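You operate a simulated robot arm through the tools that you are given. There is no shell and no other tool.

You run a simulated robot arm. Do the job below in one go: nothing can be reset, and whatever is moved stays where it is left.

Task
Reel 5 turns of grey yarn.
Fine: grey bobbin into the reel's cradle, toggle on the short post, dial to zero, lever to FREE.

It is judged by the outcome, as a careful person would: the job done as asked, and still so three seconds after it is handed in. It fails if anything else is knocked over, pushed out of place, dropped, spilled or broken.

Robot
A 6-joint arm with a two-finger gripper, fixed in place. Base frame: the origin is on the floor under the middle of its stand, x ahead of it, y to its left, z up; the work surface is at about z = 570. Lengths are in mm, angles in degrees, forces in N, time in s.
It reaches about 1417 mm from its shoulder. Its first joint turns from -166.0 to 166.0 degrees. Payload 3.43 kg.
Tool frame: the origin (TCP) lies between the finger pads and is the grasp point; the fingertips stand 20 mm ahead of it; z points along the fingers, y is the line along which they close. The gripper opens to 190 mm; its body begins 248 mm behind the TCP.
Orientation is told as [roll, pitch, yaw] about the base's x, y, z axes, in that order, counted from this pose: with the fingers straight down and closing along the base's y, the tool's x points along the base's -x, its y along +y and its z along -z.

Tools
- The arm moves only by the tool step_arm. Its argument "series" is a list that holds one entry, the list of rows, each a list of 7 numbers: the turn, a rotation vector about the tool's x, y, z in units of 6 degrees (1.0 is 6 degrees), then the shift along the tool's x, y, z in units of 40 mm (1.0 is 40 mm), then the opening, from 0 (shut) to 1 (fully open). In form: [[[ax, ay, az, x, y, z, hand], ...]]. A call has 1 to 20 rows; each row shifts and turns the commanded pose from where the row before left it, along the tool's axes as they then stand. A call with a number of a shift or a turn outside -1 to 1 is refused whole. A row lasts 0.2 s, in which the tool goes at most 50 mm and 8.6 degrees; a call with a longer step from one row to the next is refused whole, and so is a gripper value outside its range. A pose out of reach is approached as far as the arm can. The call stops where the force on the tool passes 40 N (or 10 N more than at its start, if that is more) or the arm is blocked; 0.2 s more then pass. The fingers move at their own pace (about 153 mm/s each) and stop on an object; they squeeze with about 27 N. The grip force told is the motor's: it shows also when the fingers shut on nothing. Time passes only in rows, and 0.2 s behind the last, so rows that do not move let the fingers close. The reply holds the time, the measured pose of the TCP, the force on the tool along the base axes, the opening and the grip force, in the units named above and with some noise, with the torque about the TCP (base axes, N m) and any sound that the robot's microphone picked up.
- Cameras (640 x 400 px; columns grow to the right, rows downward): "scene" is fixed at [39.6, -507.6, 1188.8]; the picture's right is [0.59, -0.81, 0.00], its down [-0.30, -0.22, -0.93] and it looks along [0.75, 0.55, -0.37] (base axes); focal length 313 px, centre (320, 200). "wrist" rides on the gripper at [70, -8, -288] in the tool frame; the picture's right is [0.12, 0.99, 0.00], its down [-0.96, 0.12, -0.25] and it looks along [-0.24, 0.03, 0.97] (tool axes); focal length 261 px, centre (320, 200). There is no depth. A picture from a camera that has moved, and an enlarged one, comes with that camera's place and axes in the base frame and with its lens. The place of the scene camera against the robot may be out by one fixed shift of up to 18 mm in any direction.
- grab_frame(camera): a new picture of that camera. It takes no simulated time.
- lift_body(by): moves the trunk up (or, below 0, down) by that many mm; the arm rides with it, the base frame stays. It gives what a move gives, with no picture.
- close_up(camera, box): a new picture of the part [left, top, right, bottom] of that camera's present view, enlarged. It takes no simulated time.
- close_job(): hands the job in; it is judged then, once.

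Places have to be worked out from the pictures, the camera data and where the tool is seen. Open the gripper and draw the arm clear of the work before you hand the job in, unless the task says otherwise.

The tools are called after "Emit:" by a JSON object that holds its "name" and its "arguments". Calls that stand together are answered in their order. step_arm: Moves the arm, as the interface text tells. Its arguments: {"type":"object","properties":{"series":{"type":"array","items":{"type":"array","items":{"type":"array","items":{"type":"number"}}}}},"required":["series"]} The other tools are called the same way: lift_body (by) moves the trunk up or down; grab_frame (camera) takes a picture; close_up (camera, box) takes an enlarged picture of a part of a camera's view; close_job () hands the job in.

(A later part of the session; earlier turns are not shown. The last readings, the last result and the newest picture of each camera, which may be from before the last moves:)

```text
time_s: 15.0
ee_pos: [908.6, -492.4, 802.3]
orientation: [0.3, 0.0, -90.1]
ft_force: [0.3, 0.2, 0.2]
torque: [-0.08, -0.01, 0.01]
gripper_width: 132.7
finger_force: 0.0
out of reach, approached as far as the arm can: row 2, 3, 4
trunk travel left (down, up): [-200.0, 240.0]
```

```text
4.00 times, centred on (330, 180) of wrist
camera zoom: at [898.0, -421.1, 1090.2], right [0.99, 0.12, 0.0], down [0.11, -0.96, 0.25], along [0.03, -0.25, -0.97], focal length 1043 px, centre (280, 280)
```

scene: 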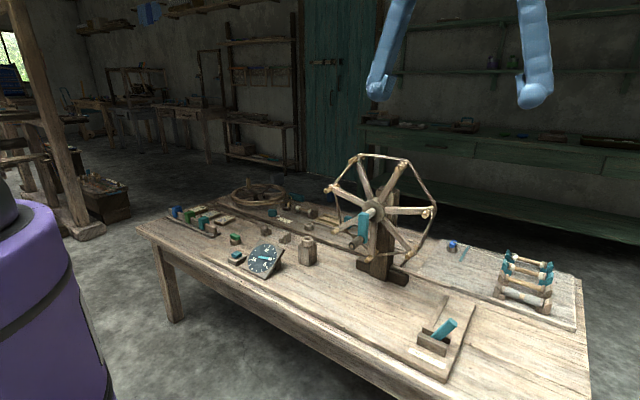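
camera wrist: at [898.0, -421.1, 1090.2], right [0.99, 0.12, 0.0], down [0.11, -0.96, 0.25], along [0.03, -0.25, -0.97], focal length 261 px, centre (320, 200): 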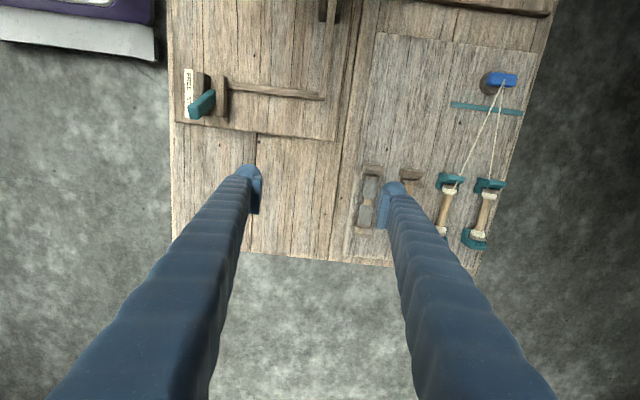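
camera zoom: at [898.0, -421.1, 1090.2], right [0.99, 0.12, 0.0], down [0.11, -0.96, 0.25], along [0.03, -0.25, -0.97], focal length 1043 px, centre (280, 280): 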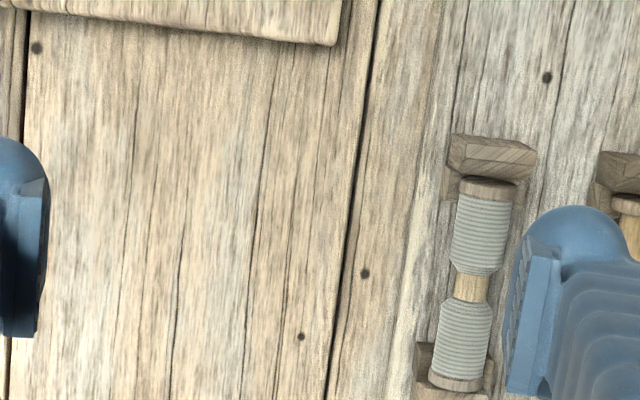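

With the tool straight down the arm tops out at a radius of about 1033 mm, while the bobbin is at about 1131 mm. I'll back off a little, lower the trunk, then lean the tool outward about the bobbin's own axis (base y) so the grip stays square.

Emit:
{"name": "step_arm", "arguments": {"series": [[[0, 0, 0, 0, -0.5, -0.8, 0.7], [0, 0, 0, 0, -0.5, -0.8, 0.7], [0, 0, 0, 0, -0.5, -0.9, 0.7]]]}}

Emit:
{"name": "lift_body", "arguments": {"by": -190}}

```text
time_s: 15.8
ee_pos: [844.9, -492.5, 906.1]
orientation: [0.2, -0.1, -90.0]
ft_force: [-0.2, -0.1, 0.4]
torque: [-0.07, -0.04, 0.01]
gripper_width: 133.1
finger_force: 0.1
trunk travel left (down, up): [-200.0, 240.0]
```

```text
time_s: 17.9
ee_pos: [847.2, -493.3, 715.1]
orientation: [0.3, -0.2, -90.0]
ft_force: [0.3, -0.2, -0.2]
torque: [0.04, -0.01, 0.0]
gripper_width: 133.3
finger_force: 0.0
trunk travel left (down, up): [-10.0, 430.0]
```

The trunk is down 190 mm. Now I lean the tool 22° outward and move to a stand-off point about 120 mm from the bobbin along the tool axis.

Emit:
{"name": "step_arm", "arguments": {"series": [[[-0.917, 0, 0, 0, 0, -0.3, 0.7], [-0.917, 0, 0, 0, 0, -0.3, 0.7], [-0.917, 0, 0, 0, 0, 0, 0.7], [-0.917, 0, 0, 0, 0, 0, 0.7], [0, 0, 0, -0.35, 0.85, 0.3, 0.7], [0, 0, 0, -0.35, 0.85, 0.3, 0.7], [0, 0, 0, -0.35, 0.85, 0.3, 0.7]]]}}

Emit:
{"name": "grab_frame", "arguments": {"camera": "wrist"}}

Emit:
{"name": "close_up", "arguments": {"camera": "wrist", "box": [240, 110, 400, 230]}}

Emit:
{"name": "close_up", "arguments": {"camera": "scene", "box": [470, 180, 590, 330]}}

```text
time_s: 19.5
ee_pos: [953.7, -535.3, 743.8]
orientation: [22.3, 0.0, -90.1]
ft_force: [0.1, 0.8, -0.6]
torque: [-0.06, 0.0, -0.05]
gripper_width: 133.0
finger_force: 0.1
trunk travel left (down, up): [-10.0, 430.0]
```

```text
taken
camera wrist: at [836.7, -464.5, 1006.5], right [0.92, 0.12, 0.38], down [0.01, -0.96, 0.28], along [0.39, -0.25, -0.89], focal length 261 px, centre (320, 200)
```

wrist: 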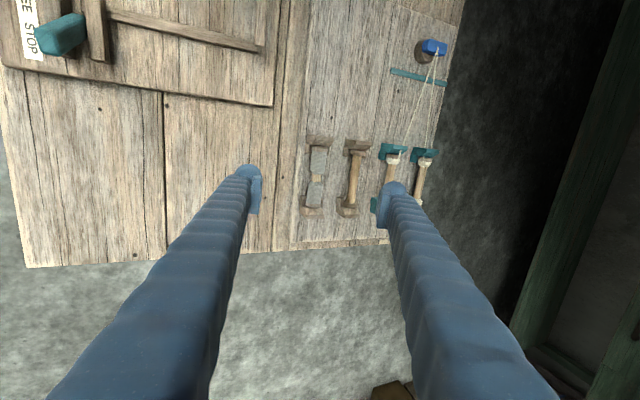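

```text
3.33 times, centred on (320, 170) of wrist
camera zoom: at [836.7, -464.5, 1006.5], right [0.92, 0.12, 0.38], down [0.01, -0.96, 0.28], along [0.39, -0.25, -0.89], focal length 869 px, centre (320, 300)
```

zoom: 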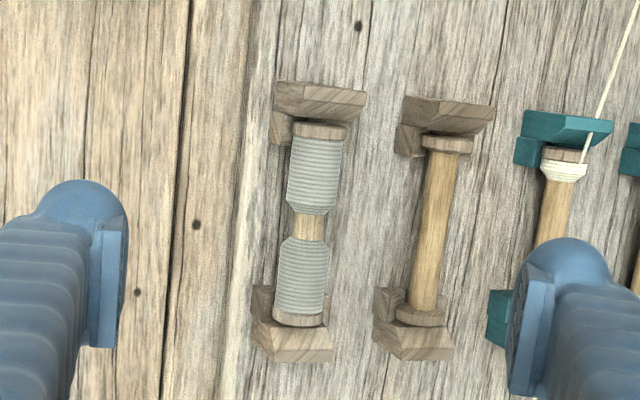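

```text
2.67 times, centred on (530, 255) of scene
camera zoom: at [39.6, -507.6, 1188.8], right [0.59, -0.81, 0.0], down [-0.3, -0.22, -0.93], along [0.75, 0.55, -0.37], focal length 835 px, centre (-240, 53)
```

zoom: 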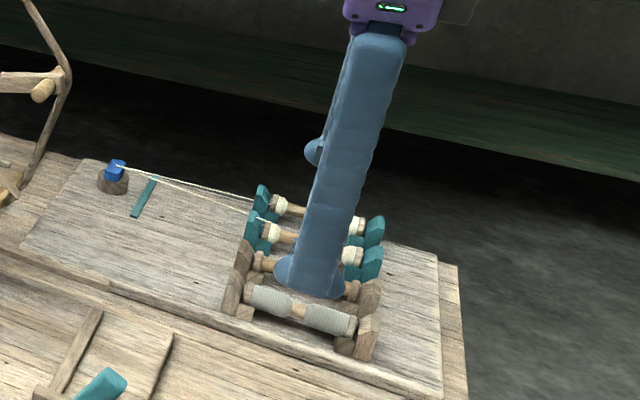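

Seen from the tool, the bobbin's middle lies about 4–5 mm to tool -y and 3 mm to tool -x, and about 144 mm ahead. I correct that, narrow the opening to 44 mm and approach most of the way, then check.

Emit:
{"name": "step_arm", "arguments": {"series": [[[0, 0, 0, -0.08, -0.11, 0.2, 0.23], [0, 0, 0, 0, 0, 0.6, 0.23], [0, 0, 0, 0, 0, 0.6, 0.23], [0, 0, 0, 0, 0, 0.6, 0.23], [0, 0, 0, 0, 0, 0, 0.23]]]}}

Emit:
{"name": "close_up", "arguments": {"camera": "wrist", "box": [260, 130, 380, 220]}}

Emit:
{"name": "close_up", "arguments": {"camera": "scene", "box": [490, 230, 570, 320]}}

```text
time_s: 20.7
ee_pos: [978.8, -538.2, 665.9]
orientation: [22.0, -0.1, -90.2]
ft_force: [0.3, 0.1, -0.7]
torque: [0.0, 0.01, -0.01]
gripper_width: 43.3
finger_force: 0.1
trunk travel left (down, up): [-10.0, 430.0]
```

```text
4.44 times, centred on (320, 175) of wrist
camera zoom: at [862.2, -468.0, 929.6], right [0.92, 0.12, 0.37], down [0.01, -0.96, 0.27], along [0.39, -0.25, -0.89], focal length 1158 px, centre (320, 311)
```

zoom: 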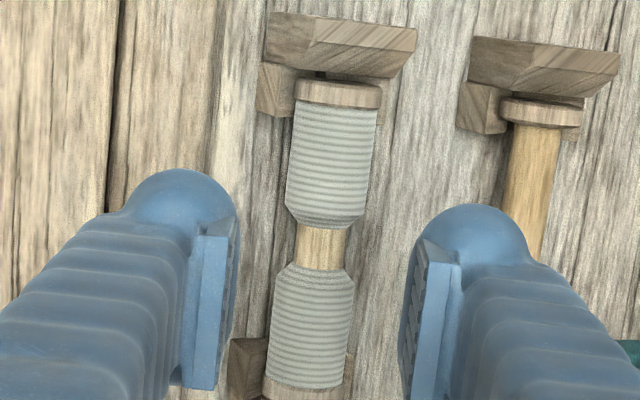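

```text
4.44 times, centred on (530, 275) of scene
camera zoom: at [39.6, -507.6, 1188.8], right [0.59, -0.81, 0.0], down [-0.3, -0.22, -0.93], along [0.75, 0.55, -0.37], focal length 1392 px, centre (-613, -133)
```

zoom: 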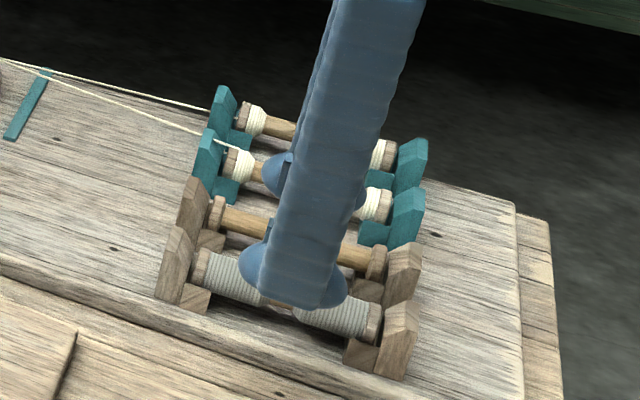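

The bobbin is centred between the fingers (middle at column 322 of 320). I go the last 52 mm along the tool axis and close.

Emit:
{"name": "step_arm", "arguments": {"series": [[[0, 0, 0, 0, 0, 0.4, 0.23], [0, 0, 0, 0, 0, 0.4, 0.23], [0, 0, 0, 0, 0, 0.3, 0.23], [0, 0, 0, 0, 0, 0.2, 0.23]]]}}

Emit:
{"name": "close_up", "arguments": {"camera": "wrist", "box": [260, 130, 380, 220]}}

Emit:
{"name": "close_up", "arguments": {"camera": "scene", "box": [490, 230, 570, 320]}}

```text
time_s: 21.7
ee_pos: [1000.5, -537.0, 619.9]
orientation: [22.2, -0.1, -90.2]
ft_force: [0.4, 0.5, -0.5]
torque: [-0.03, 0.01, 0.01]
gripper_width: 43.9
finger_force: 0.0
trunk travel left (down, up): [-10.0, 430.0]
```

```text
4.44 times, centred on (320, 175) of wrist
camera zoom: at [881.6, -466.5, 882.0], right [0.92, 0.12, 0.37], down [0.01, -0.96, 0.27], along [0.39, -0.25, -0.89], focal length 1158 px, centre (320, 311)
```

zoom: 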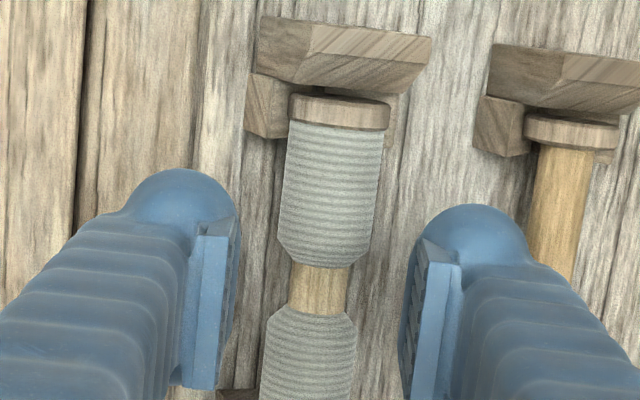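

```text
4.44 times, centred on (530, 275) of scene
camera zoom: at [39.6, -507.6, 1188.8], right [0.59, -0.81, 0.0], down [-0.3, -0.22, -0.93], along [0.75, 0.55, -0.37], focal length 1392 px, centre (-613, -133)
```

zoom: 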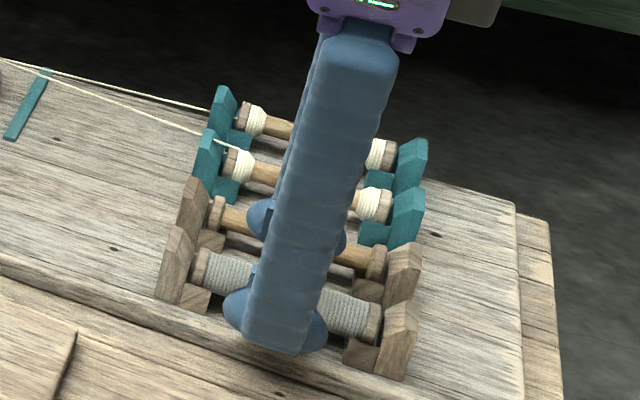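

The bobbin's bare middle is now between the pads (about 5 mm ahead of the TCP). I close on it and wait for the grip to settle.

Emit:
{"name": "step_arm", "arguments": {"series": [[[0, 0, 0, 0, 0, 0, 0.05], [0, 0, 0, 0, 0, 0, 0], [0, 0, 0, 0, 0, 0, 0], [0, 0, 0, 0, 0, 0, 0]]]}}

Emit:
{"name": "close_up", "arguments": {"camera": "wrist", "box": [260, 130, 380, 220]}}

```text
time_s: 22.7
ee_pos: [999.2, -537.2, 620.6]
orientation: [22.3, -0.1, -90.1]
ft_force: [-0.5, -0.4, -1.0]
torque: [0.01, 0.02, -0.03]
gripper_width: 0.0
finger_force: 26.7
trunk travel left (down, up): [-10.0, 430.0]
```

```text
4.44 times, centred on (320, 175) of wrist
camera zoom: at [881.5, -466.5, 881.9], right [0.92, 0.12, 0.37], down [0.01, -0.96, 0.27], along [0.39, -0.25, -0.89], focal length 1158 px, centre (320, 311)
```

zoom: 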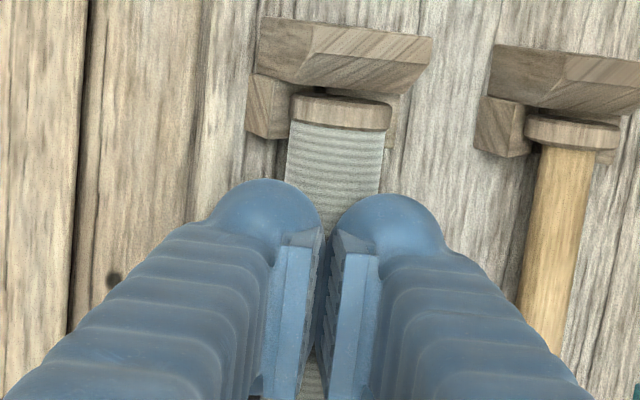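

The fingers closed on nothing, so the bobbin lies deeper than I judged (axis near z ≈ 590, about 30 mm ahead of the TCP). I reopen to about 36 mm and go deeper in small steps, watching the force.

Emit:
{"name": "step_arm", "arguments": {"series": [[[0, 0, 0, 0, 0, 0, 0.19], [0, 0, 0, 0, 0, 0, 0.19], [0, 0, 0, 0, 0, 0.1, 0.19], [0, 0, 0, 0, 0, 0.1, 0.19]]]}}

Emit:
{"name": "close_up", "arguments": {"camera": "wrist", "box": [260, 130, 380, 220]}}

Emit:
{"name": "close_up", "arguments": {"camera": "scene", "box": [500, 260, 560, 310]}}

```text
time_s: 23.7
ee_pos: [1001.9, -537.4, 612.8]
orientation: [22.2, 0.0, -90.1]
ft_force: [-0.3, -0.6, -0.4]
torque: [0.0, -0.01, 0.0]
gripper_width: 36.3
finger_force: 0.0
trunk travel left (down, up): [-10.0, 430.0]
```

```text
4.44 times, centred on (320, 175) of wrist
camera zoom: at [884.0, -466.5, 875.0], right [0.92, 0.12, 0.37], down [0.01, -0.96, 0.27], along [0.39, -0.25, -0.89], focal length 1158 px, centre (320, 311)
```

zoom: 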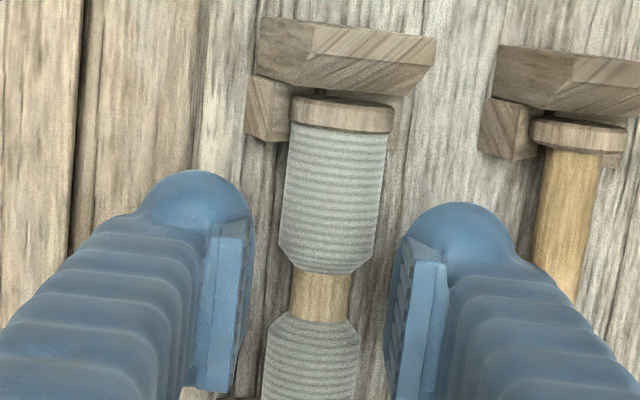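

```text
8.00 times, centred on (530, 285) of scene
camera zoom: at [39.6, -507.6, 1188.8], right [0.59, -0.81, 0.0], down [-0.3, -0.22, -0.93], along [0.75, 0.55, -0.37], focal length 2506 px, centre (-1360, -480)
```

zoom: 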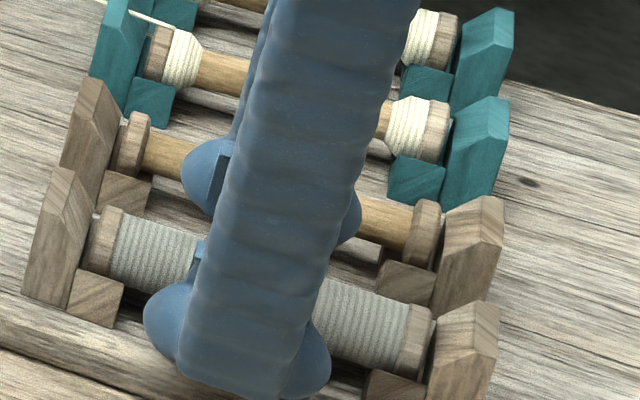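

No contact yet. I advance another 6 mm and then try closing.

Emit:
{"name": "step_arm", "arguments": {"series": [[[0, 0, 0, 0, 0, 0.08, 0.19], [0, 0, 0, 0, 0, 0.08, 0.19]]]}}

Emit:
{"name": "step_arm", "arguments": {"series": [[[0, 0, 0, 0, 0, 0, 0.1], [0, 0, 0, 0, 0, 0, 0.05], [0, 0, 0, 0, 0, 0, 0.0], [0, 0, 0, 0, 0, 0, 0.0]]]}}

Emit:
{"name": "close_up", "arguments": {"camera": "wrist", "box": [260, 130, 380, 220]}}

```text
time_s: 24.3
ee_pos: [1003.6, -537.4, 606.5]
orientation: [22.2, -0.1, -90.1]
ft_force: [0.6, 0.3, -0.1]
torque: [0.01, -0.02, 0.02]
gripper_width: 36.2
finger_force: 0.1
trunk travel left (down, up): [-10.0, 430.0]
```

```text
time_s: 25.3
ee_pos: [1004.8, -537.6, 608.1]
orientation: [22.2, -0.2, -90.0]
ft_force: [-0.2, 0.5, 7.3]
torque: [0.01, -0.03, -0.01]
gripper_width: 15.0
finger_force: 26.8
trunk travel left (down, up): [-10.0, 430.0]
```

```text
4.44 times, centred on (320, 175) of wrist
camera zoom: at [886.2, -466.6, 869.9], right [0.92, 0.12, 0.38], down [0.01, -0.96, 0.28], along [0.39, -0.25, -0.89], focal length 1158 px, centre (320, 311)
```

zoom: 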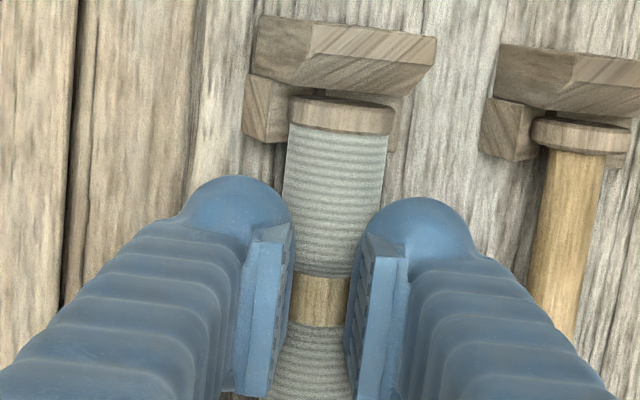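

It closed at 15 mm but with a 7 N upward push, which suggests the tips sit on the bobbin's upper side. I open, go a few mm deeper and close again.

Emit:
{"name": "step_arm", "arguments": {"series": [[[0, 0, 0, 0, 0, 0, 0.17], [0, 0, 0, 0, 0, 0, 0.17], [0, 0, 0, 0, 0, 0.08, 0.17], [0, 0, 0, 0, 0, 0.07, 0.17]]]}}

Emit:
{"name": "close_up", "arguments": {"camera": "scene", "box": [500, 260, 560, 310]}}

```text
time_s: 26.3
ee_pos: [1005.1, -537.5, 600.7]
orientation: [22.1, -0.1, -90.1]
ft_force: [0.5, -0.2, -1.5]
torque: [-0.01, 0.0, 0.02]
gripper_width: 32.1
finger_force: 0.0
trunk travel left (down, up): [-10.0, 430.0]
```

```text
8.00 times, centred on (530, 285) of scene
camera zoom: at [39.6, -507.6, 1188.8], right [0.59, -0.81, 0.0], down [-0.3, -0.22, -0.93], along [0.75, 0.55, -0.37], focal length 2506 px, centre (-1360, -480)
```

zoom: 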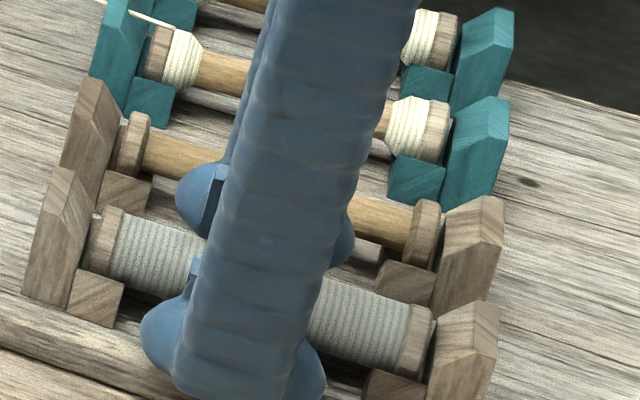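

No contact with the board. I close again and look at width and force.

Emit:
{"name": "step_arm", "arguments": {"series": [[[0, 0, 0, 0, 0, 0, 0.1], [0, 0, 0, 0, 0, 0, 0.05], [0, 0, 0, 0, 0, 0, 0.0], [0, 0, 0, 0, 0, 0, 0.0]]]}}

Emit:
{"name": "close_up", "arguments": {"camera": "wrist", "box": [260, 130, 380, 220]}}

```text
time_s: 27.3
ee_pos: [1006.1, -539.2, 600.8]
orientation: [22.2, -0.1, -90.1]
ft_force: [1.1, -0.5, 0.9]
torque: [-0.02, -0.01, 0.01]
gripper_width: 18.6
finger_force: 26.9
trunk travel left (down, up): [-10.0, 430.0]
```

```text
4.44 times, centred on (320, 175) of wrist
camera zoom: at [889.1, -466.9, 863.6], right [0.92, 0.12, 0.37], down [0.01, -0.96, 0.27], along [0.39, -0.25, -0.89], focal length 1158 px, centre (320, 311)
```

zoom: 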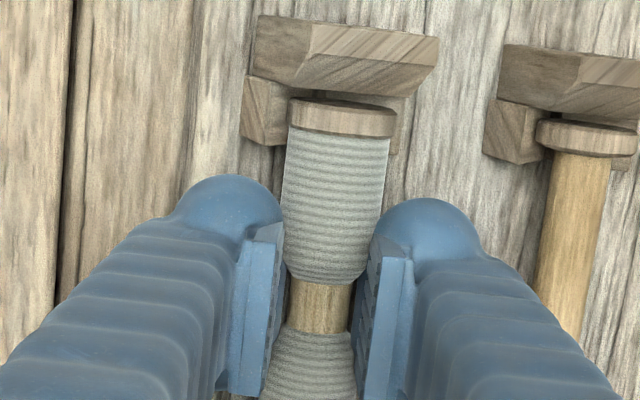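

Now it holds at 18.6 mm with almost no net force, so the pads are level with the axis. I lift straight up 16 mm and check the bobbin comes along.

Emit:
{"name": "step_arm", "arguments": {"series": [[[0, 0, 0, 0, 0.076, -0.185, 0], [0, 0, 0, 0, 0.076, -0.185, 0], [0, 0, 0, 0, 0, 0, 0]]]}}

Emit:
{"name": "close_up", "arguments": {"camera": "scene", "box": [490, 250, 570, 320]}}

Emit:
{"name": "close_up", "arguments": {"camera": "wrist", "box": [260, 130, 380, 220]}}

```text
time_s: 28.1
ee_pos: [1006.4, -538.7, 615.1]
orientation: [22.2, -0.1, -90.2]
ft_force: [0.0, 0.5, -0.3]
torque: [0.0, -0.02, 0.02]
gripper_width: 18.6
finger_force: 27.1
trunk travel left (down, up): [-10.0, 430.0]
```

```text
5.71 times, centred on (530, 285) of scene
camera zoom: at [39.6, -507.6, 1188.8], right [0.59, -0.81, 0.0], down [-0.3, -0.22, -0.93], along [0.75, 0.55, -0.37], focal length 1790 px, centre (-880, -286)
```

zoom: 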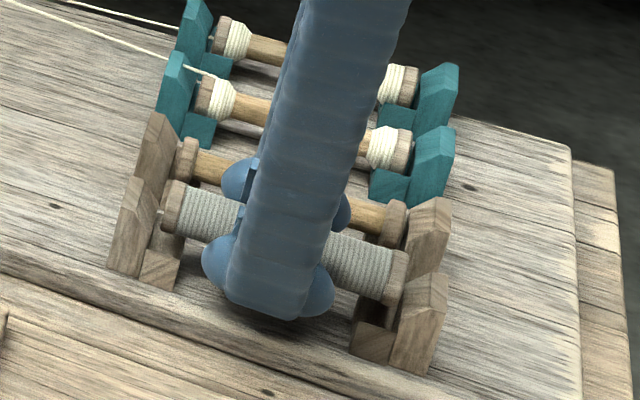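

```text
4.44 times, centred on (320, 175) of wrist
camera zoom: at [888.9, -467.0, 878.8], right [0.92, 0.12, 0.37], down [0.01, -0.96, 0.27], along [0.39, -0.25, -0.89], focal length 1158 px, centre (320, 311)
```

zoom: 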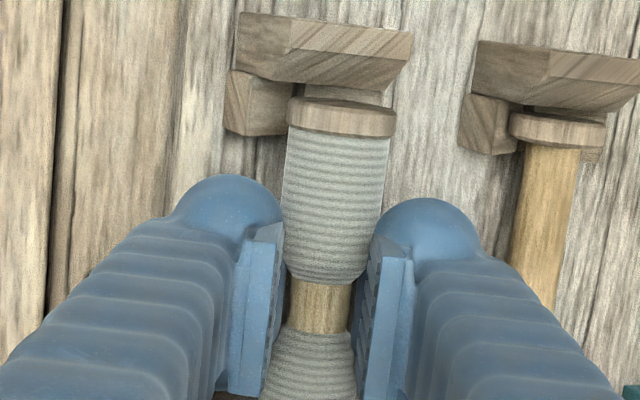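

The bobbin is firmly held. I raise it 100 mm, then draw back 200 mm toward the robot, keeping the same hand orientation so the bobbin stays level.

Emit:
{"name": "step_arm", "arguments": {"series": [[[0, 0, 0, 0, 0.315, -0.772, 0], [0, 0, 0, 0, 0.315, -0.772, 0], [0, 0, 0, 0, 0.315, -0.772, 0], [0, 0, 0, 0, -0.926, -0.378, 0], [0, 0, 0, 0, -0.926, -0.378, 0], [0, 0, 0, 0, -0.926, -0.378, 0], [0, 0, 0, 0, -0.926, -0.378, 0], [0, 0, 0, 0, -0.926, -0.378, 0]]]}}

Emit:
{"name": "lift_body", "arguments": {"by": 190}}

Emit:
{"name": "grab_frame", "arguments": {"camera": "scene"}}

```text
time_s: 29.9
ee_pos: [805.7, -537.4, 716.0]
orientation: [22.1, -0.1, -90.0]
ft_force: [0.9, 0.3, -0.4]
torque: [-0.04, 0.05, -0.03]
gripper_width: 18.5
finger_force: 26.9
trunk travel left (down, up): [-10.0, 430.0]
```

```text
time_s: 31.9
ee_pos: [805.7, -538.4, 905.2]
orientation: [22.2, -0.1, -90.1]
ft_force: [-0.2, -0.1, 0.2]
torque: [0.03, -0.02, -0.01]
gripper_width: 18.5
finger_force: 26.7
trunk travel left (down, up): [-200.0, 240.0]
```

```text
taken
```

scene: 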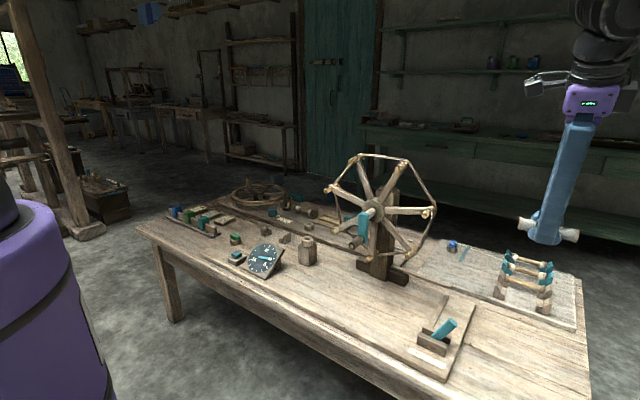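

I raise to z ≈ 1110, above the reel's top (about 980–1000), and travel left over it.

Emit:
{"name": "step_arm", "arguments": {"series": [[[0, 0, 0, 0, 0.387, -0.949, 0], [0, 0, 0, 0, 0.387, -0.949, 0], [0, 0, 0, 0, 0.387, -0.949, 0], [0, 0, 0, 0, 0.387, -0.949, 0], [0, 0, 0, 0, 0.387, -0.949, 0], [0, 0, 0, 1, 0, 0, 0], [0, 0, 0, 1, 0, 0, 0], [0, 0, 0, 1, 0, 0, 0], [0, 0, 0, 1, 0, 0, 0], [0, 0, 0, 1, 0, 0, 0], [0, 0, 0, 1, 0, 0, 0], [0, 0, 0, 1, 0, 0, 0], [0, 0, 0, 1, 0, 0, 0], [0, 0, 0, 1, 0, 0, 0], [0, 0, 0, 1, 0, 0, 0], [0, 0, 0, 1, 0, 0, 0], [0, 0, 0, 1, 0, 0, 0]]]}}

```text
time_s: 35.5
ee_pos: [805.4, -58.0, 1111.2]
orientation: [22.1, -0.1, -90.1]
ft_force: [0.5, -0.4, -0.4]
torque: [0.01, -0.02, 0.01]
gripper_width: 18.3
finger_force: 27.2
trunk travel left (down, up): [-200.0, 240.0]
```

Clear of the reel. I go on to y ≈ 460 and come down to z ≈ 800, from where the camera can look back (toward -y) at the reel's cradle without the held bobbin in the way.

Emit:
{"name": "step_arm", "arguments": {"series": [[[0, 0, 0, 1, 0, 0, 0], [0, 0, 0, 1, 0, 0, 0], [0, 0, 0, 1, 0, 0, 0], [0, 0, 0, 1, 0, 0, 0], [0, 0, 0, 1, 0, 0, 0], [0, 0, 0, 1, 0, 0, 0], [0, 0, 0, 1, 0, 0, 0], [0, 0, 0, 1, 0, 0, 0], [0, 0, 0, 1, 0, 0, 0], [0, 0, 0, 1, 0, 0, 0], [0, 0, 0, 1, 0, 0, 0], [0, 0, 0, 1, 0, 0, 0], [0, 0, 0, 1, 0, 0, 0]]]}}

Emit:
{"name": "step_arm", "arguments": {"series": [[[0, 0, 0, 0, -0.208, 0.965, 0], [0, 0, 0, 0, -0.208, 0.965, 0], [0, 0, 0, 0, -0.208, 0.965, 0], [0, 0, 0, 0, -0.208, 0.965, 0], [0, 0, 0, 0, -0.208, 0.965, 0], [0, 0, 0, 0, -0.208, 0.965, 0], [0, 0, 0, 0, -0.208, 0.965, 0], [0, 0, 0, 0, -0.208, 0.965, 0]]]}}

Emit:
{"name": "grab_frame", "arguments": {"camera": "wrist"}}

Emit:
{"name": "grab_frame", "arguments": {"camera": "scene"}}

```text
time_s: 38.4
ee_pos: [808.4, 463.2, 1105.6]
orientation: [22.1, -0.2, -90.1]
ft_force: [-0.2, 2.1, -0.1]
torque: [-0.06, 0.01, -0.02]
gripper_width: 18.3
finger_force: 27.1
trunk travel left (down, up): [-200.0, 240.0]
```

```text
time_s: 40.1
ee_pos: [863.8, 461.7, 797.3]
orientation: [22.1, -0.1, -90.1]
ft_force: [-0.2, -0.4, 0.1]
torque: [0.03, 0.06, -0.02]
gripper_width: 18.8
finger_force: 26.8
trunk travel left (down, up): [-200.0, 240.0]
```

```text
taken
camera wrist: at [746.2, 532.0, 1059.7], right [0.92, 0.12, 0.37], down [0.01, -0.96, 0.27], along [0.39, -0.25, -0.89], focal length 261 px, centre (320, 200)
```

wrist: 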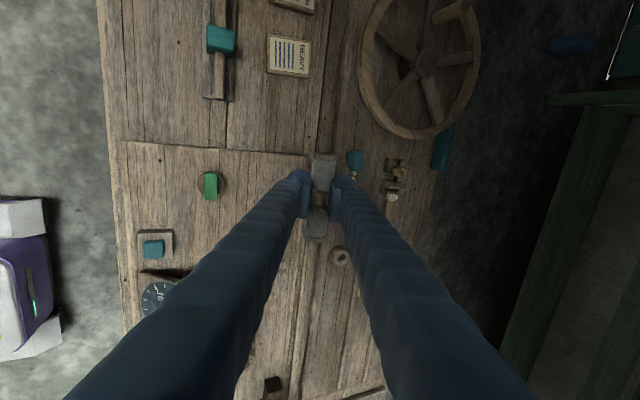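

```text
taken
```

scene: 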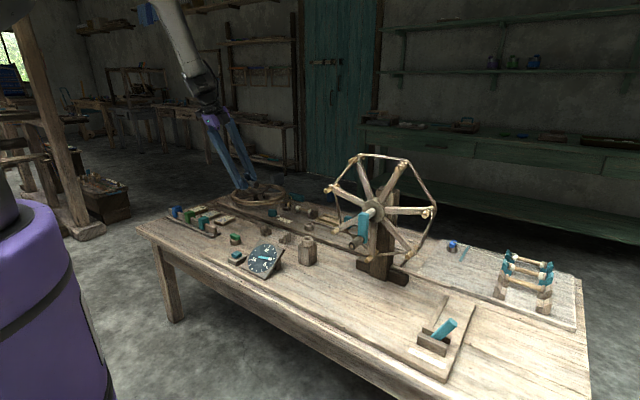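

In this hand pose the image's top is +y, so the cradle is hidden below the fingers. I move back to y ≈ 200 to bring it into the upper part of the picture.

Emit:
{"name": "step_arm", "arguments": {"series": [[[0, 0, 0, -0.95, 0, 0, 0], [0, 0, 0, -0.95, 0, 0, 0], [0, 0, 0, -0.95, 0, 0, 0], [0, 0, 0, -0.95, 0, 0, 0], [0, 0, 0, -0.95, 0, 0, 0], [0, 0, 0, -0.95, 0, 0, 0], [0, 0, 0, -0.95, 0, 0, 0]]]}}

Emit:
{"name": "grab_frame", "arguments": {"camera": "wrist"}}

Emit:
{"name": "close_up", "arguments": {"camera": "wrist", "box": [240, 40, 400, 170]}}

```text
time_s: 41.8
ee_pos: [860.7, 194.7, 799.0]
orientation: [22.2, -0.1, -90.1]
ft_force: [0.3, 0.5, -0.7]
torque: [0.0, -0.01, 0.0]
gripper_width: 18.8
finger_force: 27.1
trunk travel left (down, up): [-200.0, 240.0]
```

```text
taken
camera wrist: at [743.1, 265.9, 1062.3], right [0.92, 0.12, 0.37], down [0.01, -0.96, 0.28], along [0.39, -0.25, -0.89], focal length 261 px, centre (320, 200)
```

wrist: 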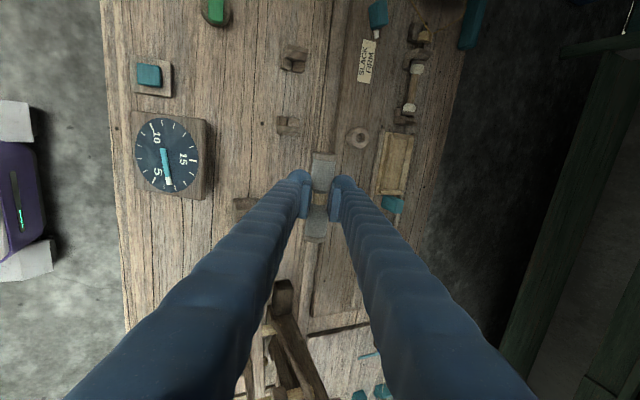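

```text
3.08 times, centred on (320, 105) of wrist
camera zoom: at [743.1, 265.9, 1062.3], right [0.92, 0.12, 0.37], down [0.01, -0.96, 0.28], along [0.39, -0.25, -0.89], focal length 802 px, centre (320, 492)
```

zoom: 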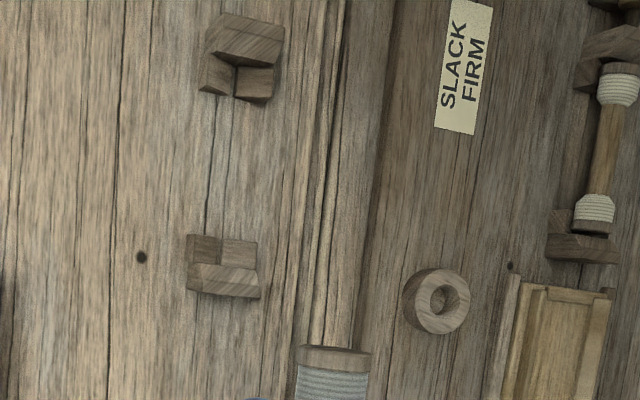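

The reel's cradle shows two end plates with V-blocks; the V centres come out at x ≈ 873.4, y ≈ 280 and 373, so its middle is about (873, 326). I move the bobbin over it and stop about 60 mm above seating height to check.

Emit:
{"name": "step_arm", "arguments": {"series": [[[0, 0, 0, 0.835, 0, 0, 0], [0, 0, 0, 0.835, 0, 0, 0], [0, 0, 0, 0.835, 0, 0, 0], [0, 0, 0, 0.835, 0, 0, 0], [0, 0, 0, 0, -0.288, 0.82, 0], [0, 0, 0, 0, -0.288, 0.82, 0], [0, 0, 0, 0, -0.288, 0.82, 0], [0, 0, 0, 0, -0.288, 0.82, 0]]]}}

Emit:
{"name": "close_up", "arguments": {"camera": "scene", "box": [255, 200, 335, 260]}}

Emit:
{"name": "close_up", "arguments": {"camera": "wrist", "box": [250, 100, 390, 260]}}

```text
time_s: 43.5
ee_pos: [870.4, 329.9, 659.1]
orientation: [21.5, -0.3, -90.0]
ft_force: [1.0, 0.4, -0.5]
torque: [0.01, 0.04, -0.01]
gripper_width: 18.5
finger_force: 27.3
trunk travel left (down, up): [-200.0, 240.0]
```

```text
6.67 times, centred on (295, 230) of scene
camera zoom: at [39.6, -507.6, 1188.8], right [0.59, -0.81, 0.0], down [-0.3, -0.22, -0.93], along [0.75, 0.55, -0.37], focal length 2088 px, centre (487, 0)
```

zoom: 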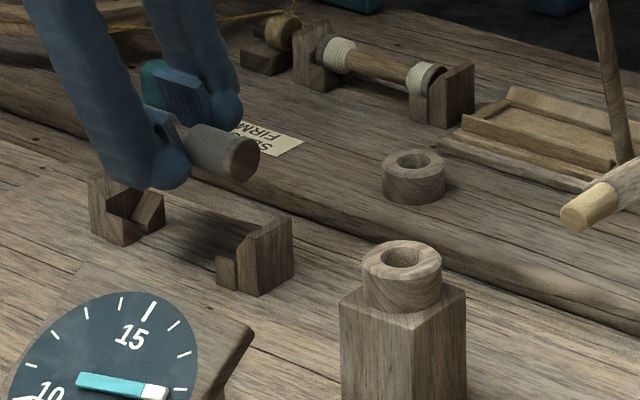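

```text
2.50 times, centred on (320, 180) of wrist
camera zoom: at [756.6, 399.8, 922.3], right [0.92, 0.12, 0.36], down [0.02, -0.96, 0.28], along [0.38, -0.25, -0.89], focal length 652 px, centre (320, 250)
```

zoom: 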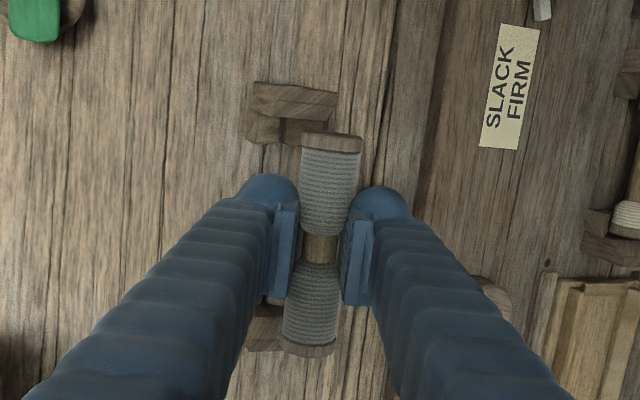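

The bobbin hangs about 58 mm above the cradle and roughly centred. I zoom in to check the alignment along y between the end plates before lowering.

Emit:
{"name": "close_up", "arguments": {"camera": "scene", "box": [260, 212, 304, 248]}}

Emit:
{"name": "close_up", "arguments": {"camera": "wrist", "box": [290, 125, 360, 215]}}

```text
11.11 times, centred on (282, 230) of scene
camera zoom: at [39.6, -507.6, 1188.8], right [0.59, -0.81, 0.0], down [-0.3, -0.22, -0.93], along [0.75, 0.55, -0.37], focal length 3480 px, centre (742, -133)
```

zoom: 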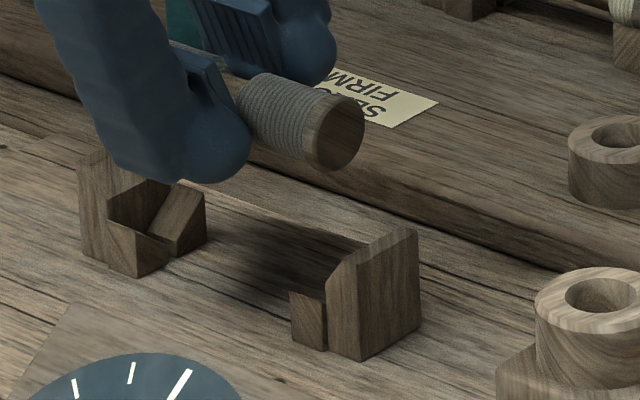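

```text
4.44 times, centred on (325, 170) of wrist
camera zoom: at [756.6, 399.8, 922.3], right [0.92, 0.12, 0.36], down [0.02, -0.96, 0.28], along [0.38, -0.25, -0.89], focal length 1158 px, centre (298, 333)
```

zoom: 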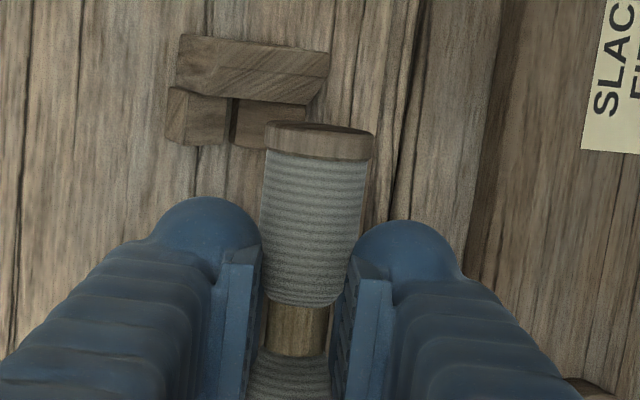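

Comparing both cameras, the cradle's inner plates are at about y ≈ 272 and 385 (gap ~112 mm) and the bobbin should shift about 3 mm toward -y and 3 mm toward -x. I do that and lower 42 mm, then check.

Emit:
{"name": "step_arm", "arguments": {"series": [[[0, 0, 0, -0.068, -0.0625, -0.0255, 0], [0, 0, 0, 0, -0.132, 0.324, 0], [0, 0, 0, 0, -0.132, 0.324, 0], [0, 0, 0, 0, -0.132, 0.324, 0], [0, 0, 0, 0, 0, 0, 0]]]}}

Emit:
{"name": "close_up", "arguments": {"camera": "scene", "box": [260, 212, 304, 248]}}

Emit:
{"name": "close_up", "arguments": {"camera": "wrist", "box": [270, 120, 370, 260]}}

```text
time_s: 44.8
ee_pos: [882.6, 331.1, 622.8]
orientation: [21.5, -0.3, -90.0]
ft_force: [0.7, 0.2, -1.0]
torque: [0.0, 0.01, 0.01]
gripper_width: 18.3
finger_force: 27.1
out of reach, approached as far as the arm can: row 1, 2, 3, 4
trunk travel left (down, up): [-200.0, 240.0]
```

```text
11.11 times, centred on (282, 230) of scene
camera zoom: at [39.6, -507.6, 1188.8], right [0.59, -0.81, 0.0], down [-0.3, -0.22, -0.93], along [0.75, 0.55, -0.37], focal length 3480 px, centre (742, -133)
```

zoom: 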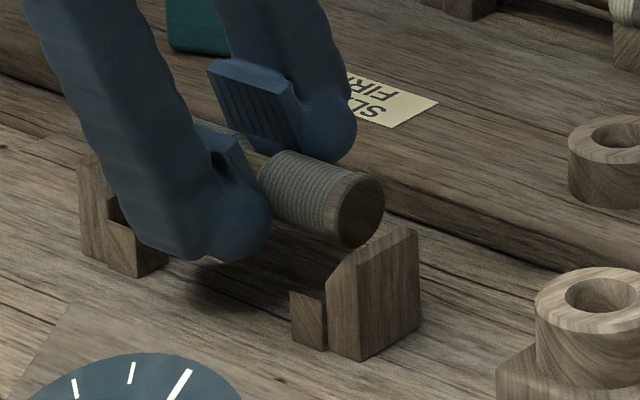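

```text
2.86 times, centred on (320, 190) of wrist
camera zoom: at [767.9, 402.2, 885.8], right [0.92, 0.12, 0.36], down [0.02, -0.96, 0.28], along [0.38, -0.25, -0.89], focal length 745 px, centre (320, 229)
```

zoom: 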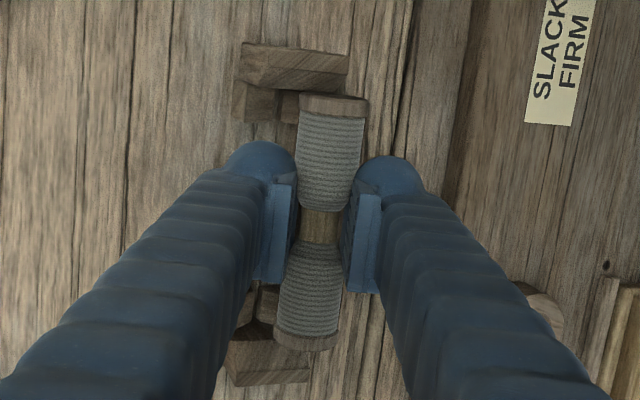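

The arm hit a reach/joint limit with the trunk up here. I raise the bobbin again with the arm, lower the trunk by 190 mm, and then come down on the cradle.

Emit:
{"name": "step_arm", "arguments": {"series": [[[0, 0, 0, 0, 0.347, -0.88, 0], [0, 0, 0, 0, 0.347, -0.88, 0], [0, 0, 0, 0, 0.347, -0.88, 0], [0, 0, 0, 0, 0.347, -0.88, 0], [0, 0, 0, 0, 0.347, -0.88, 0], [0, 0, 0, 0, 0.347, -0.88, 0]]]}}

Emit:
{"name": "lift_body", "arguments": {"by": -190}}

```text
time_s: 46.1
ee_pos: [877.2, 329.9, 849.3]
orientation: [22.2, -0.1, -90.1]
ft_force: [0.5, 1.8, 0.1]
torque: [0.0, 0.0, 0.0]
gripper_width: 18.8
finger_force: 27.2
trunk travel left (down, up): [-200.0, 240.0]
```

```text
time_s: 48.2
ee_pos: [878.3, 329.2, 658.4]
orientation: [22.3, -0.1, -90.1]
ft_force: [0.6, -0.5, -1.1]
torque: [0.01, 0.04, -0.01]
gripper_width: 18.6
finger_force: 27.1
trunk travel left (down, up): [-10.0, 430.0]
```

The pose is back to the proper lean. I move to just above the cradle, (868, 327, 616), and check from both cameras.

Emit:
{"name": "step_arm", "arguments": {"series": [[[0, 0, 0, -0.03, -0.24, -0.1, 0], [0, 0, 0, -0.03, -0.132, 0.324, 0], [0, 0, 0, 0, -0.132, 0.324, 0], [0, 0, 0, 0, -0.132, 0.324, 0], [0, 0, 0, 0, 0, 0, 0]]]}}

Emit:
{"name": "close_up", "arguments": {"camera": "scene", "box": [260, 212, 304, 248]}}

Emit:
{"name": "close_up", "arguments": {"camera": "wrist", "box": [270, 120, 370, 260]}}

```text
time_s: 49.4
ee_pos: [868.0, 328.7, 616.9]
orientation: [22.2, -0.1, -90.2]
ft_force: [-0.8, 0.2, 0.0]
torque: [0.04, 0.0, 0.03]
gripper_width: 18.4
finger_force: 27.3
trunk travel left (down, up): [-10.0, 430.0]
```

```text
11.11 times, centred on (282, 230) of scene
camera zoom: at [39.6, -507.6, 1188.8], right [0.59, -0.81, 0.0], down [-0.3, -0.22, -0.93], along [0.75, 0.55, -0.37], focal length 3480 px, centre (742, -133)
```

zoom: 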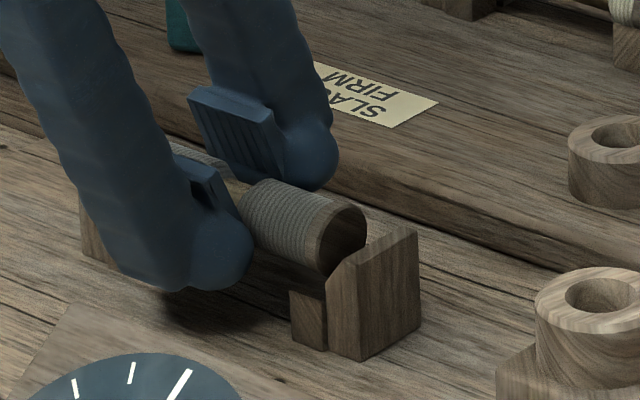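

```text
2.86 times, centred on (320, 190) of wrist
camera zoom: at [751.1, 398.6, 879.7], right [0.92, 0.12, 0.37], down [0.01, -0.96, 0.27], along [0.39, -0.25, -0.89], focal length 745 px, centre (320, 229)
```

zoom: 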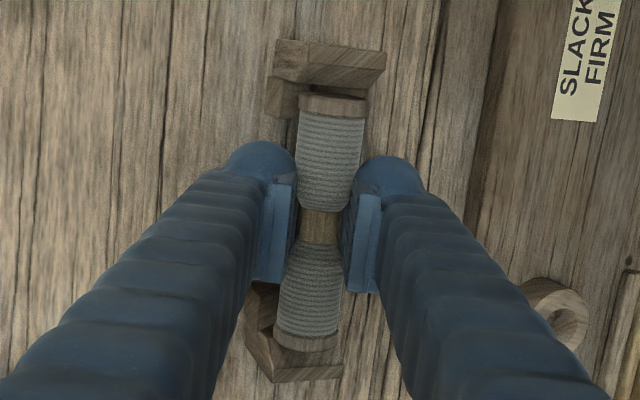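

Emit:
{"name": "close_up", "arguments": {"camera": "scene", "box": [276, 222, 300, 242]}}

Emit:
{"name": "close_up", "arguments": {"camera": "wrist", "box": [295, 125, 345, 165]}}

Emit:
{"name": "close_up", "arguments": {"camera": "wrist", "box": [285, 215, 345, 260]}}

```text
16.00 times, centred on (288, 232) of scene
camera zoom: at [39.6, -507.6, 1188.8], right [0.59, -0.81, 0.0], down [-0.3, -0.22, -0.93], along [0.75, 0.55, -0.37], focal length 5011 px, centre (832, -312)
```

zoom: 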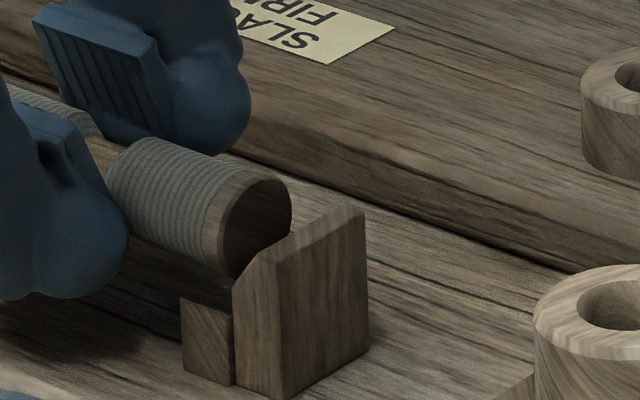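

```text
10.00 times, centred on (320, 145) of wrist
camera zoom: at [751.1, 398.6, 879.7], right [0.92, 0.12, 0.37], down [0.01, -0.96, 0.27], along [0.39, -0.25, -0.89], focal length 2606 px, centre (320, 750)
```

zoom: 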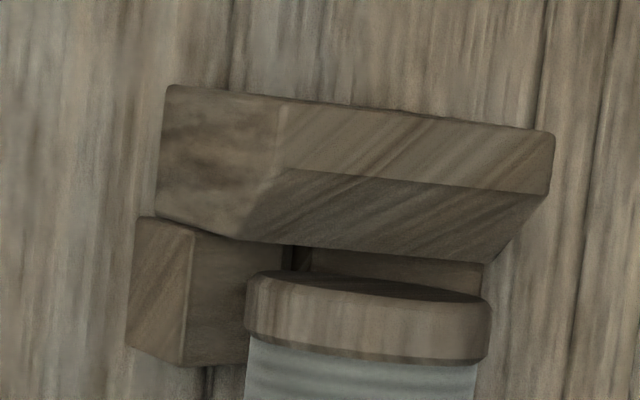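

```text
8.89 times, centred on (315, 238) of wrist
camera zoom: at [751.1, 398.6, 879.7], right [0.92, 0.12, 0.37], down [0.01, -0.96, 0.27], along [0.39, -0.25, -0.89], focal length 2317 px, centre (364, -133)
```

zoom: 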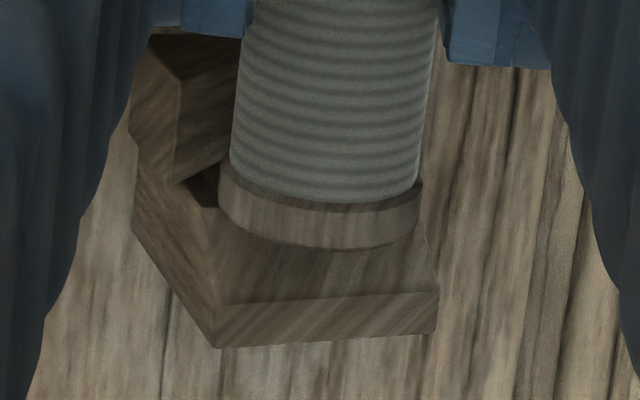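

Both ends show about 2–3 mm clearance to the plates and the V is nearly under the axis. I lower in small steps watching the force.

Emit:
{"name": "step_arm", "arguments": {"series": [[[0, 0, 0, 0, -0.038, 0.093, 0], [0, 0, 0, 0, -0.038, 0.093, 0], [0, 0, 0, 0, -0.038, 0.093, 0], [0, 0, 0, 0, 0, 0, 0]]]}}

Emit:
{"name": "step_arm", "arguments": {"series": [[[0, 0, 0, 0, -0.019, 0.046, 0], [0, 0, 0, 0, 0, 0, 0]]]}}

```text
time_s: 50.4
ee_pos: [868.8, 327.7, 606.4]
orientation: [22.4, -0.1, -90.2]
ft_force: [4.4, 0.3, 9.4]
torque: [-0.06, -0.05, 0.05]
gripper_width: 18.5
finger_force: 26.7
trunk travel left (down, up): [-10.0, 430.0]
```

```text
time_s: 51.0
ee_pos: [868.6, 327.7, 605.0]
orientation: [22.4, -0.1, -90.0]
ft_force: [11.0, 0.4, 21.3]
torque: [-0.03, -0.17, 0.01]
gripper_width: 18.5
finger_force: 27.5
trunk travel left (down, up): [-10.0, 430.0]
```

The force pushes toward +x and up: the bobbin touches the V-block on the -x side, so it needs to go a little toward +x. I raise 4 mm, shift +3 mm in x and lower again.

Emit:
{"name": "step_arm", "arguments": {"series": [[[0, 0, 0, 0, 0.038, -0.093, 0], [0, 0, 0, 0, 0.0695, 0.0284, 0], [0, 0, 0, 0, -0.03, 0.0695, 0], [0, 0, 0, 0, 0, 0, 0]]]}}

```text
time_s: 52.0
ee_pos: [869.4, 325.9, 604.0]
orientation: [22.2, 0.0, -90.2]
ft_force: [4.1, -1.7, 11.1]
torque: [-0.03, 0.0, 0.0]
gripper_width: 18.6
finger_force: 27.4
trunk travel left (down, up): [-10.0, 430.0]
```

Still a slight +x push, at a lower height. I shift 2.5 mm more to +x and go down 2 mm.

Emit:
{"name": "step_arm", "arguments": {"series": [[[0, 0, 0, 0, 0.02, -0.046, 0], [0, 0, 0, 0, 0.058, 0.0236, 0], [0, 0, 0, 0, -0.03, 0.0695, 0], [0, 0, 0, 0, 0, 0, 0]]]}}

Emit:
{"name": "close_up", "arguments": {"camera": "scene", "box": [276, 222, 300, 242]}}

Emit:
{"name": "close_up", "arguments": {"camera": "wrist", "box": [295, 125, 345, 165]}}

Emit:
{"name": "close_up", "arguments": {"camera": "wrist", "box": [285, 215, 345, 260]}}

```text
time_s: 53.0
ee_pos: [873.1, 327.8, 602.9]
orientation: [22.2, -0.1, -90.1]
ft_force: [-19.3, 0.5, 14.2]
torque: [-0.03, 0.21, 0.05]
gripper_width: 18.5
finger_force: 27.1
trunk travel left (down, up): [-10.0, 430.0]
```

```text
16.00 times, centred on (288, 232) of scene
camera zoom: at [39.6, -507.6, 1188.8], right [0.59, -0.81, 0.0], down [-0.3, -0.22, -0.93], along [0.75, 0.55, -0.37], focal length 5011 px, centre (832, -312)
```

zoom: 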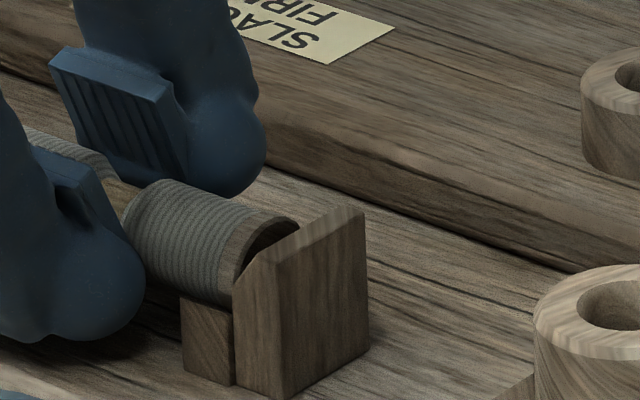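

```text
10.00 times, centred on (320, 145) of wrist
camera zoom: at [754.9, 397.9, 866.0], right [0.92, 0.12, 0.37], down [0.01, -0.96, 0.28], along [0.39, -0.25, -0.89], focal length 2606 px, centre (320, 750)
```

zoom: 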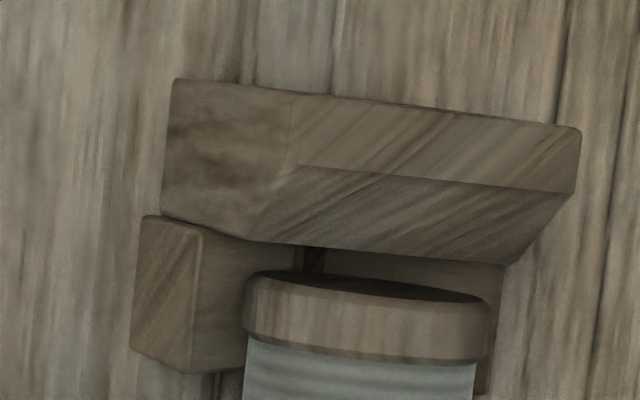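

```text
8.89 times, centred on (315, 238) of wrist
camera zoom: at [754.9, 397.9, 866.0], right [0.92, 0.12, 0.37], down [0.01, -0.96, 0.28], along [0.39, -0.25, -0.89], focal length 2317 px, centre (364, -133)
```

zoom: 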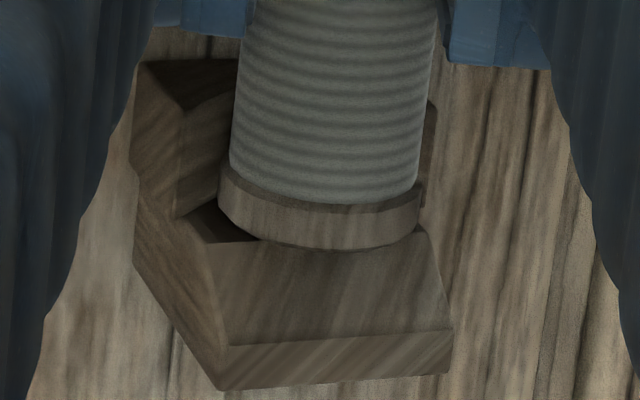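

Now it pushes toward -x, so the V's centre is between the two: x ≈ 871.5. I ease back 1.6 mm in x and check the force.

Emit:
{"name": "step_arm", "arguments": {"series": [[[0, 0, 0, 0, -0.04, -0.016, 0], [0, 0, 0, 0, 0, 0, 0]]]}}

```text
time_s: 53.6
ee_pos: [871.0, 327.0, 603.0]
orientation: [22.2, -0.1, -90.2]
ft_force: [-6.9, -1.1, 10.4]
torque: [-0.05, -0.02, -0.01]
gripper_width: 18.7
finger_force: 26.8
trunk travel left (down, up): [-10.0, 430.0]
```

Emit:
{"name": "step_arm", "arguments": {"series": [[[0, 0, 0, 0, -0.02, -0.008, 0], [0, 0, 0, 0, 0, 0, 0]]]}}

```text
time_s: 54.2
ee_pos: [872.4, 326.7, 602.8]
orientation: [22.2, -0.1, -90.1]
ft_force: [3.2, -2.1, 5.0]
torque: [0.01, -0.06, 0.01]
gripper_width: 18.8
finger_force: 27.2
trunk travel left (down, up): [-10.0, 430.0]
```

Forces are small now (3, -2, 5 N): the bobbin rests in the V. I open the fingers a little to release it.

Emit:
{"name": "step_arm", "arguments": {"series": [[[0, 0, 0, 0, 0, 0, 0.12], [0, 0, 0, 0, 0, 0, 0.16], [0, 0, 0, 0, 0, 0, 0.18], [0, 0, 0, 0, 0, 0, 0.18]]]}}

Emit:
{"name": "close_up", "arguments": {"camera": "scene", "box": [260, 212, 304, 248]}}

Emit:
{"name": "close_up", "arguments": {"camera": "wrist", "box": [270, 120, 370, 260]}}

```text
time_s: 55.2
ee_pos: [871.3, 327.5, 602.0]
orientation: [22.2, -0.1, -90.1]
ft_force: [-0.1, 0.2, 0.3]
torque: [-0.02, -0.03, 0.0]
gripper_width: 34.1
finger_force: 0.1
trunk travel left (down, up): [-10.0, 430.0]
```

```text
11.11 times, centred on (282, 230) of scene
camera zoom: at [39.6, -507.6, 1188.8], right [0.59, -0.81, 0.0], down [-0.3, -0.22, -0.93], along [0.75, 0.55, -0.37], focal length 3480 px, centre (742, -133)
```

zoom: 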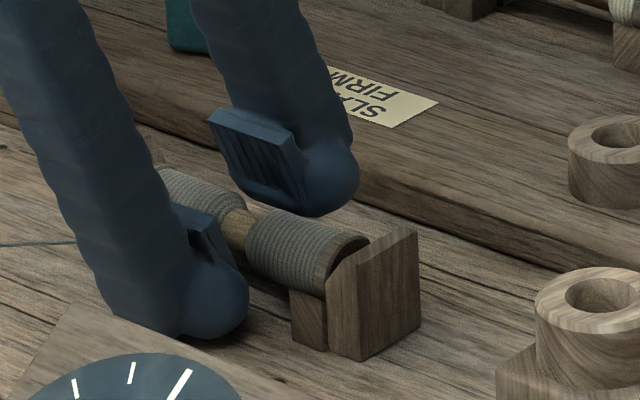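

```text
2.86 times, centred on (320, 190) of wrist
camera zoom: at [753.7, 397.9, 864.9], right [0.92, 0.12, 0.37], down [0.01, -0.96, 0.27], along [0.39, -0.25, -0.89], focal length 745 px, centre (320, 229)
```

zoom: 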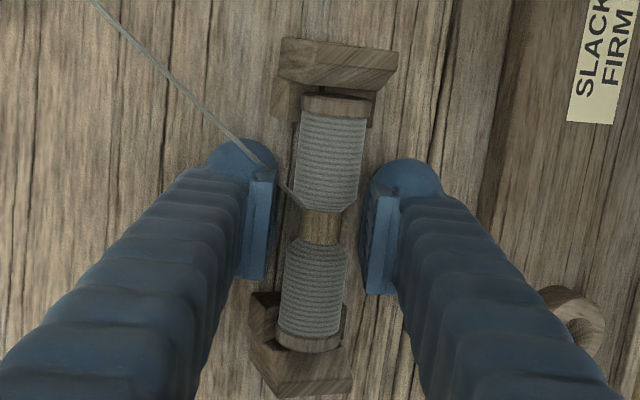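

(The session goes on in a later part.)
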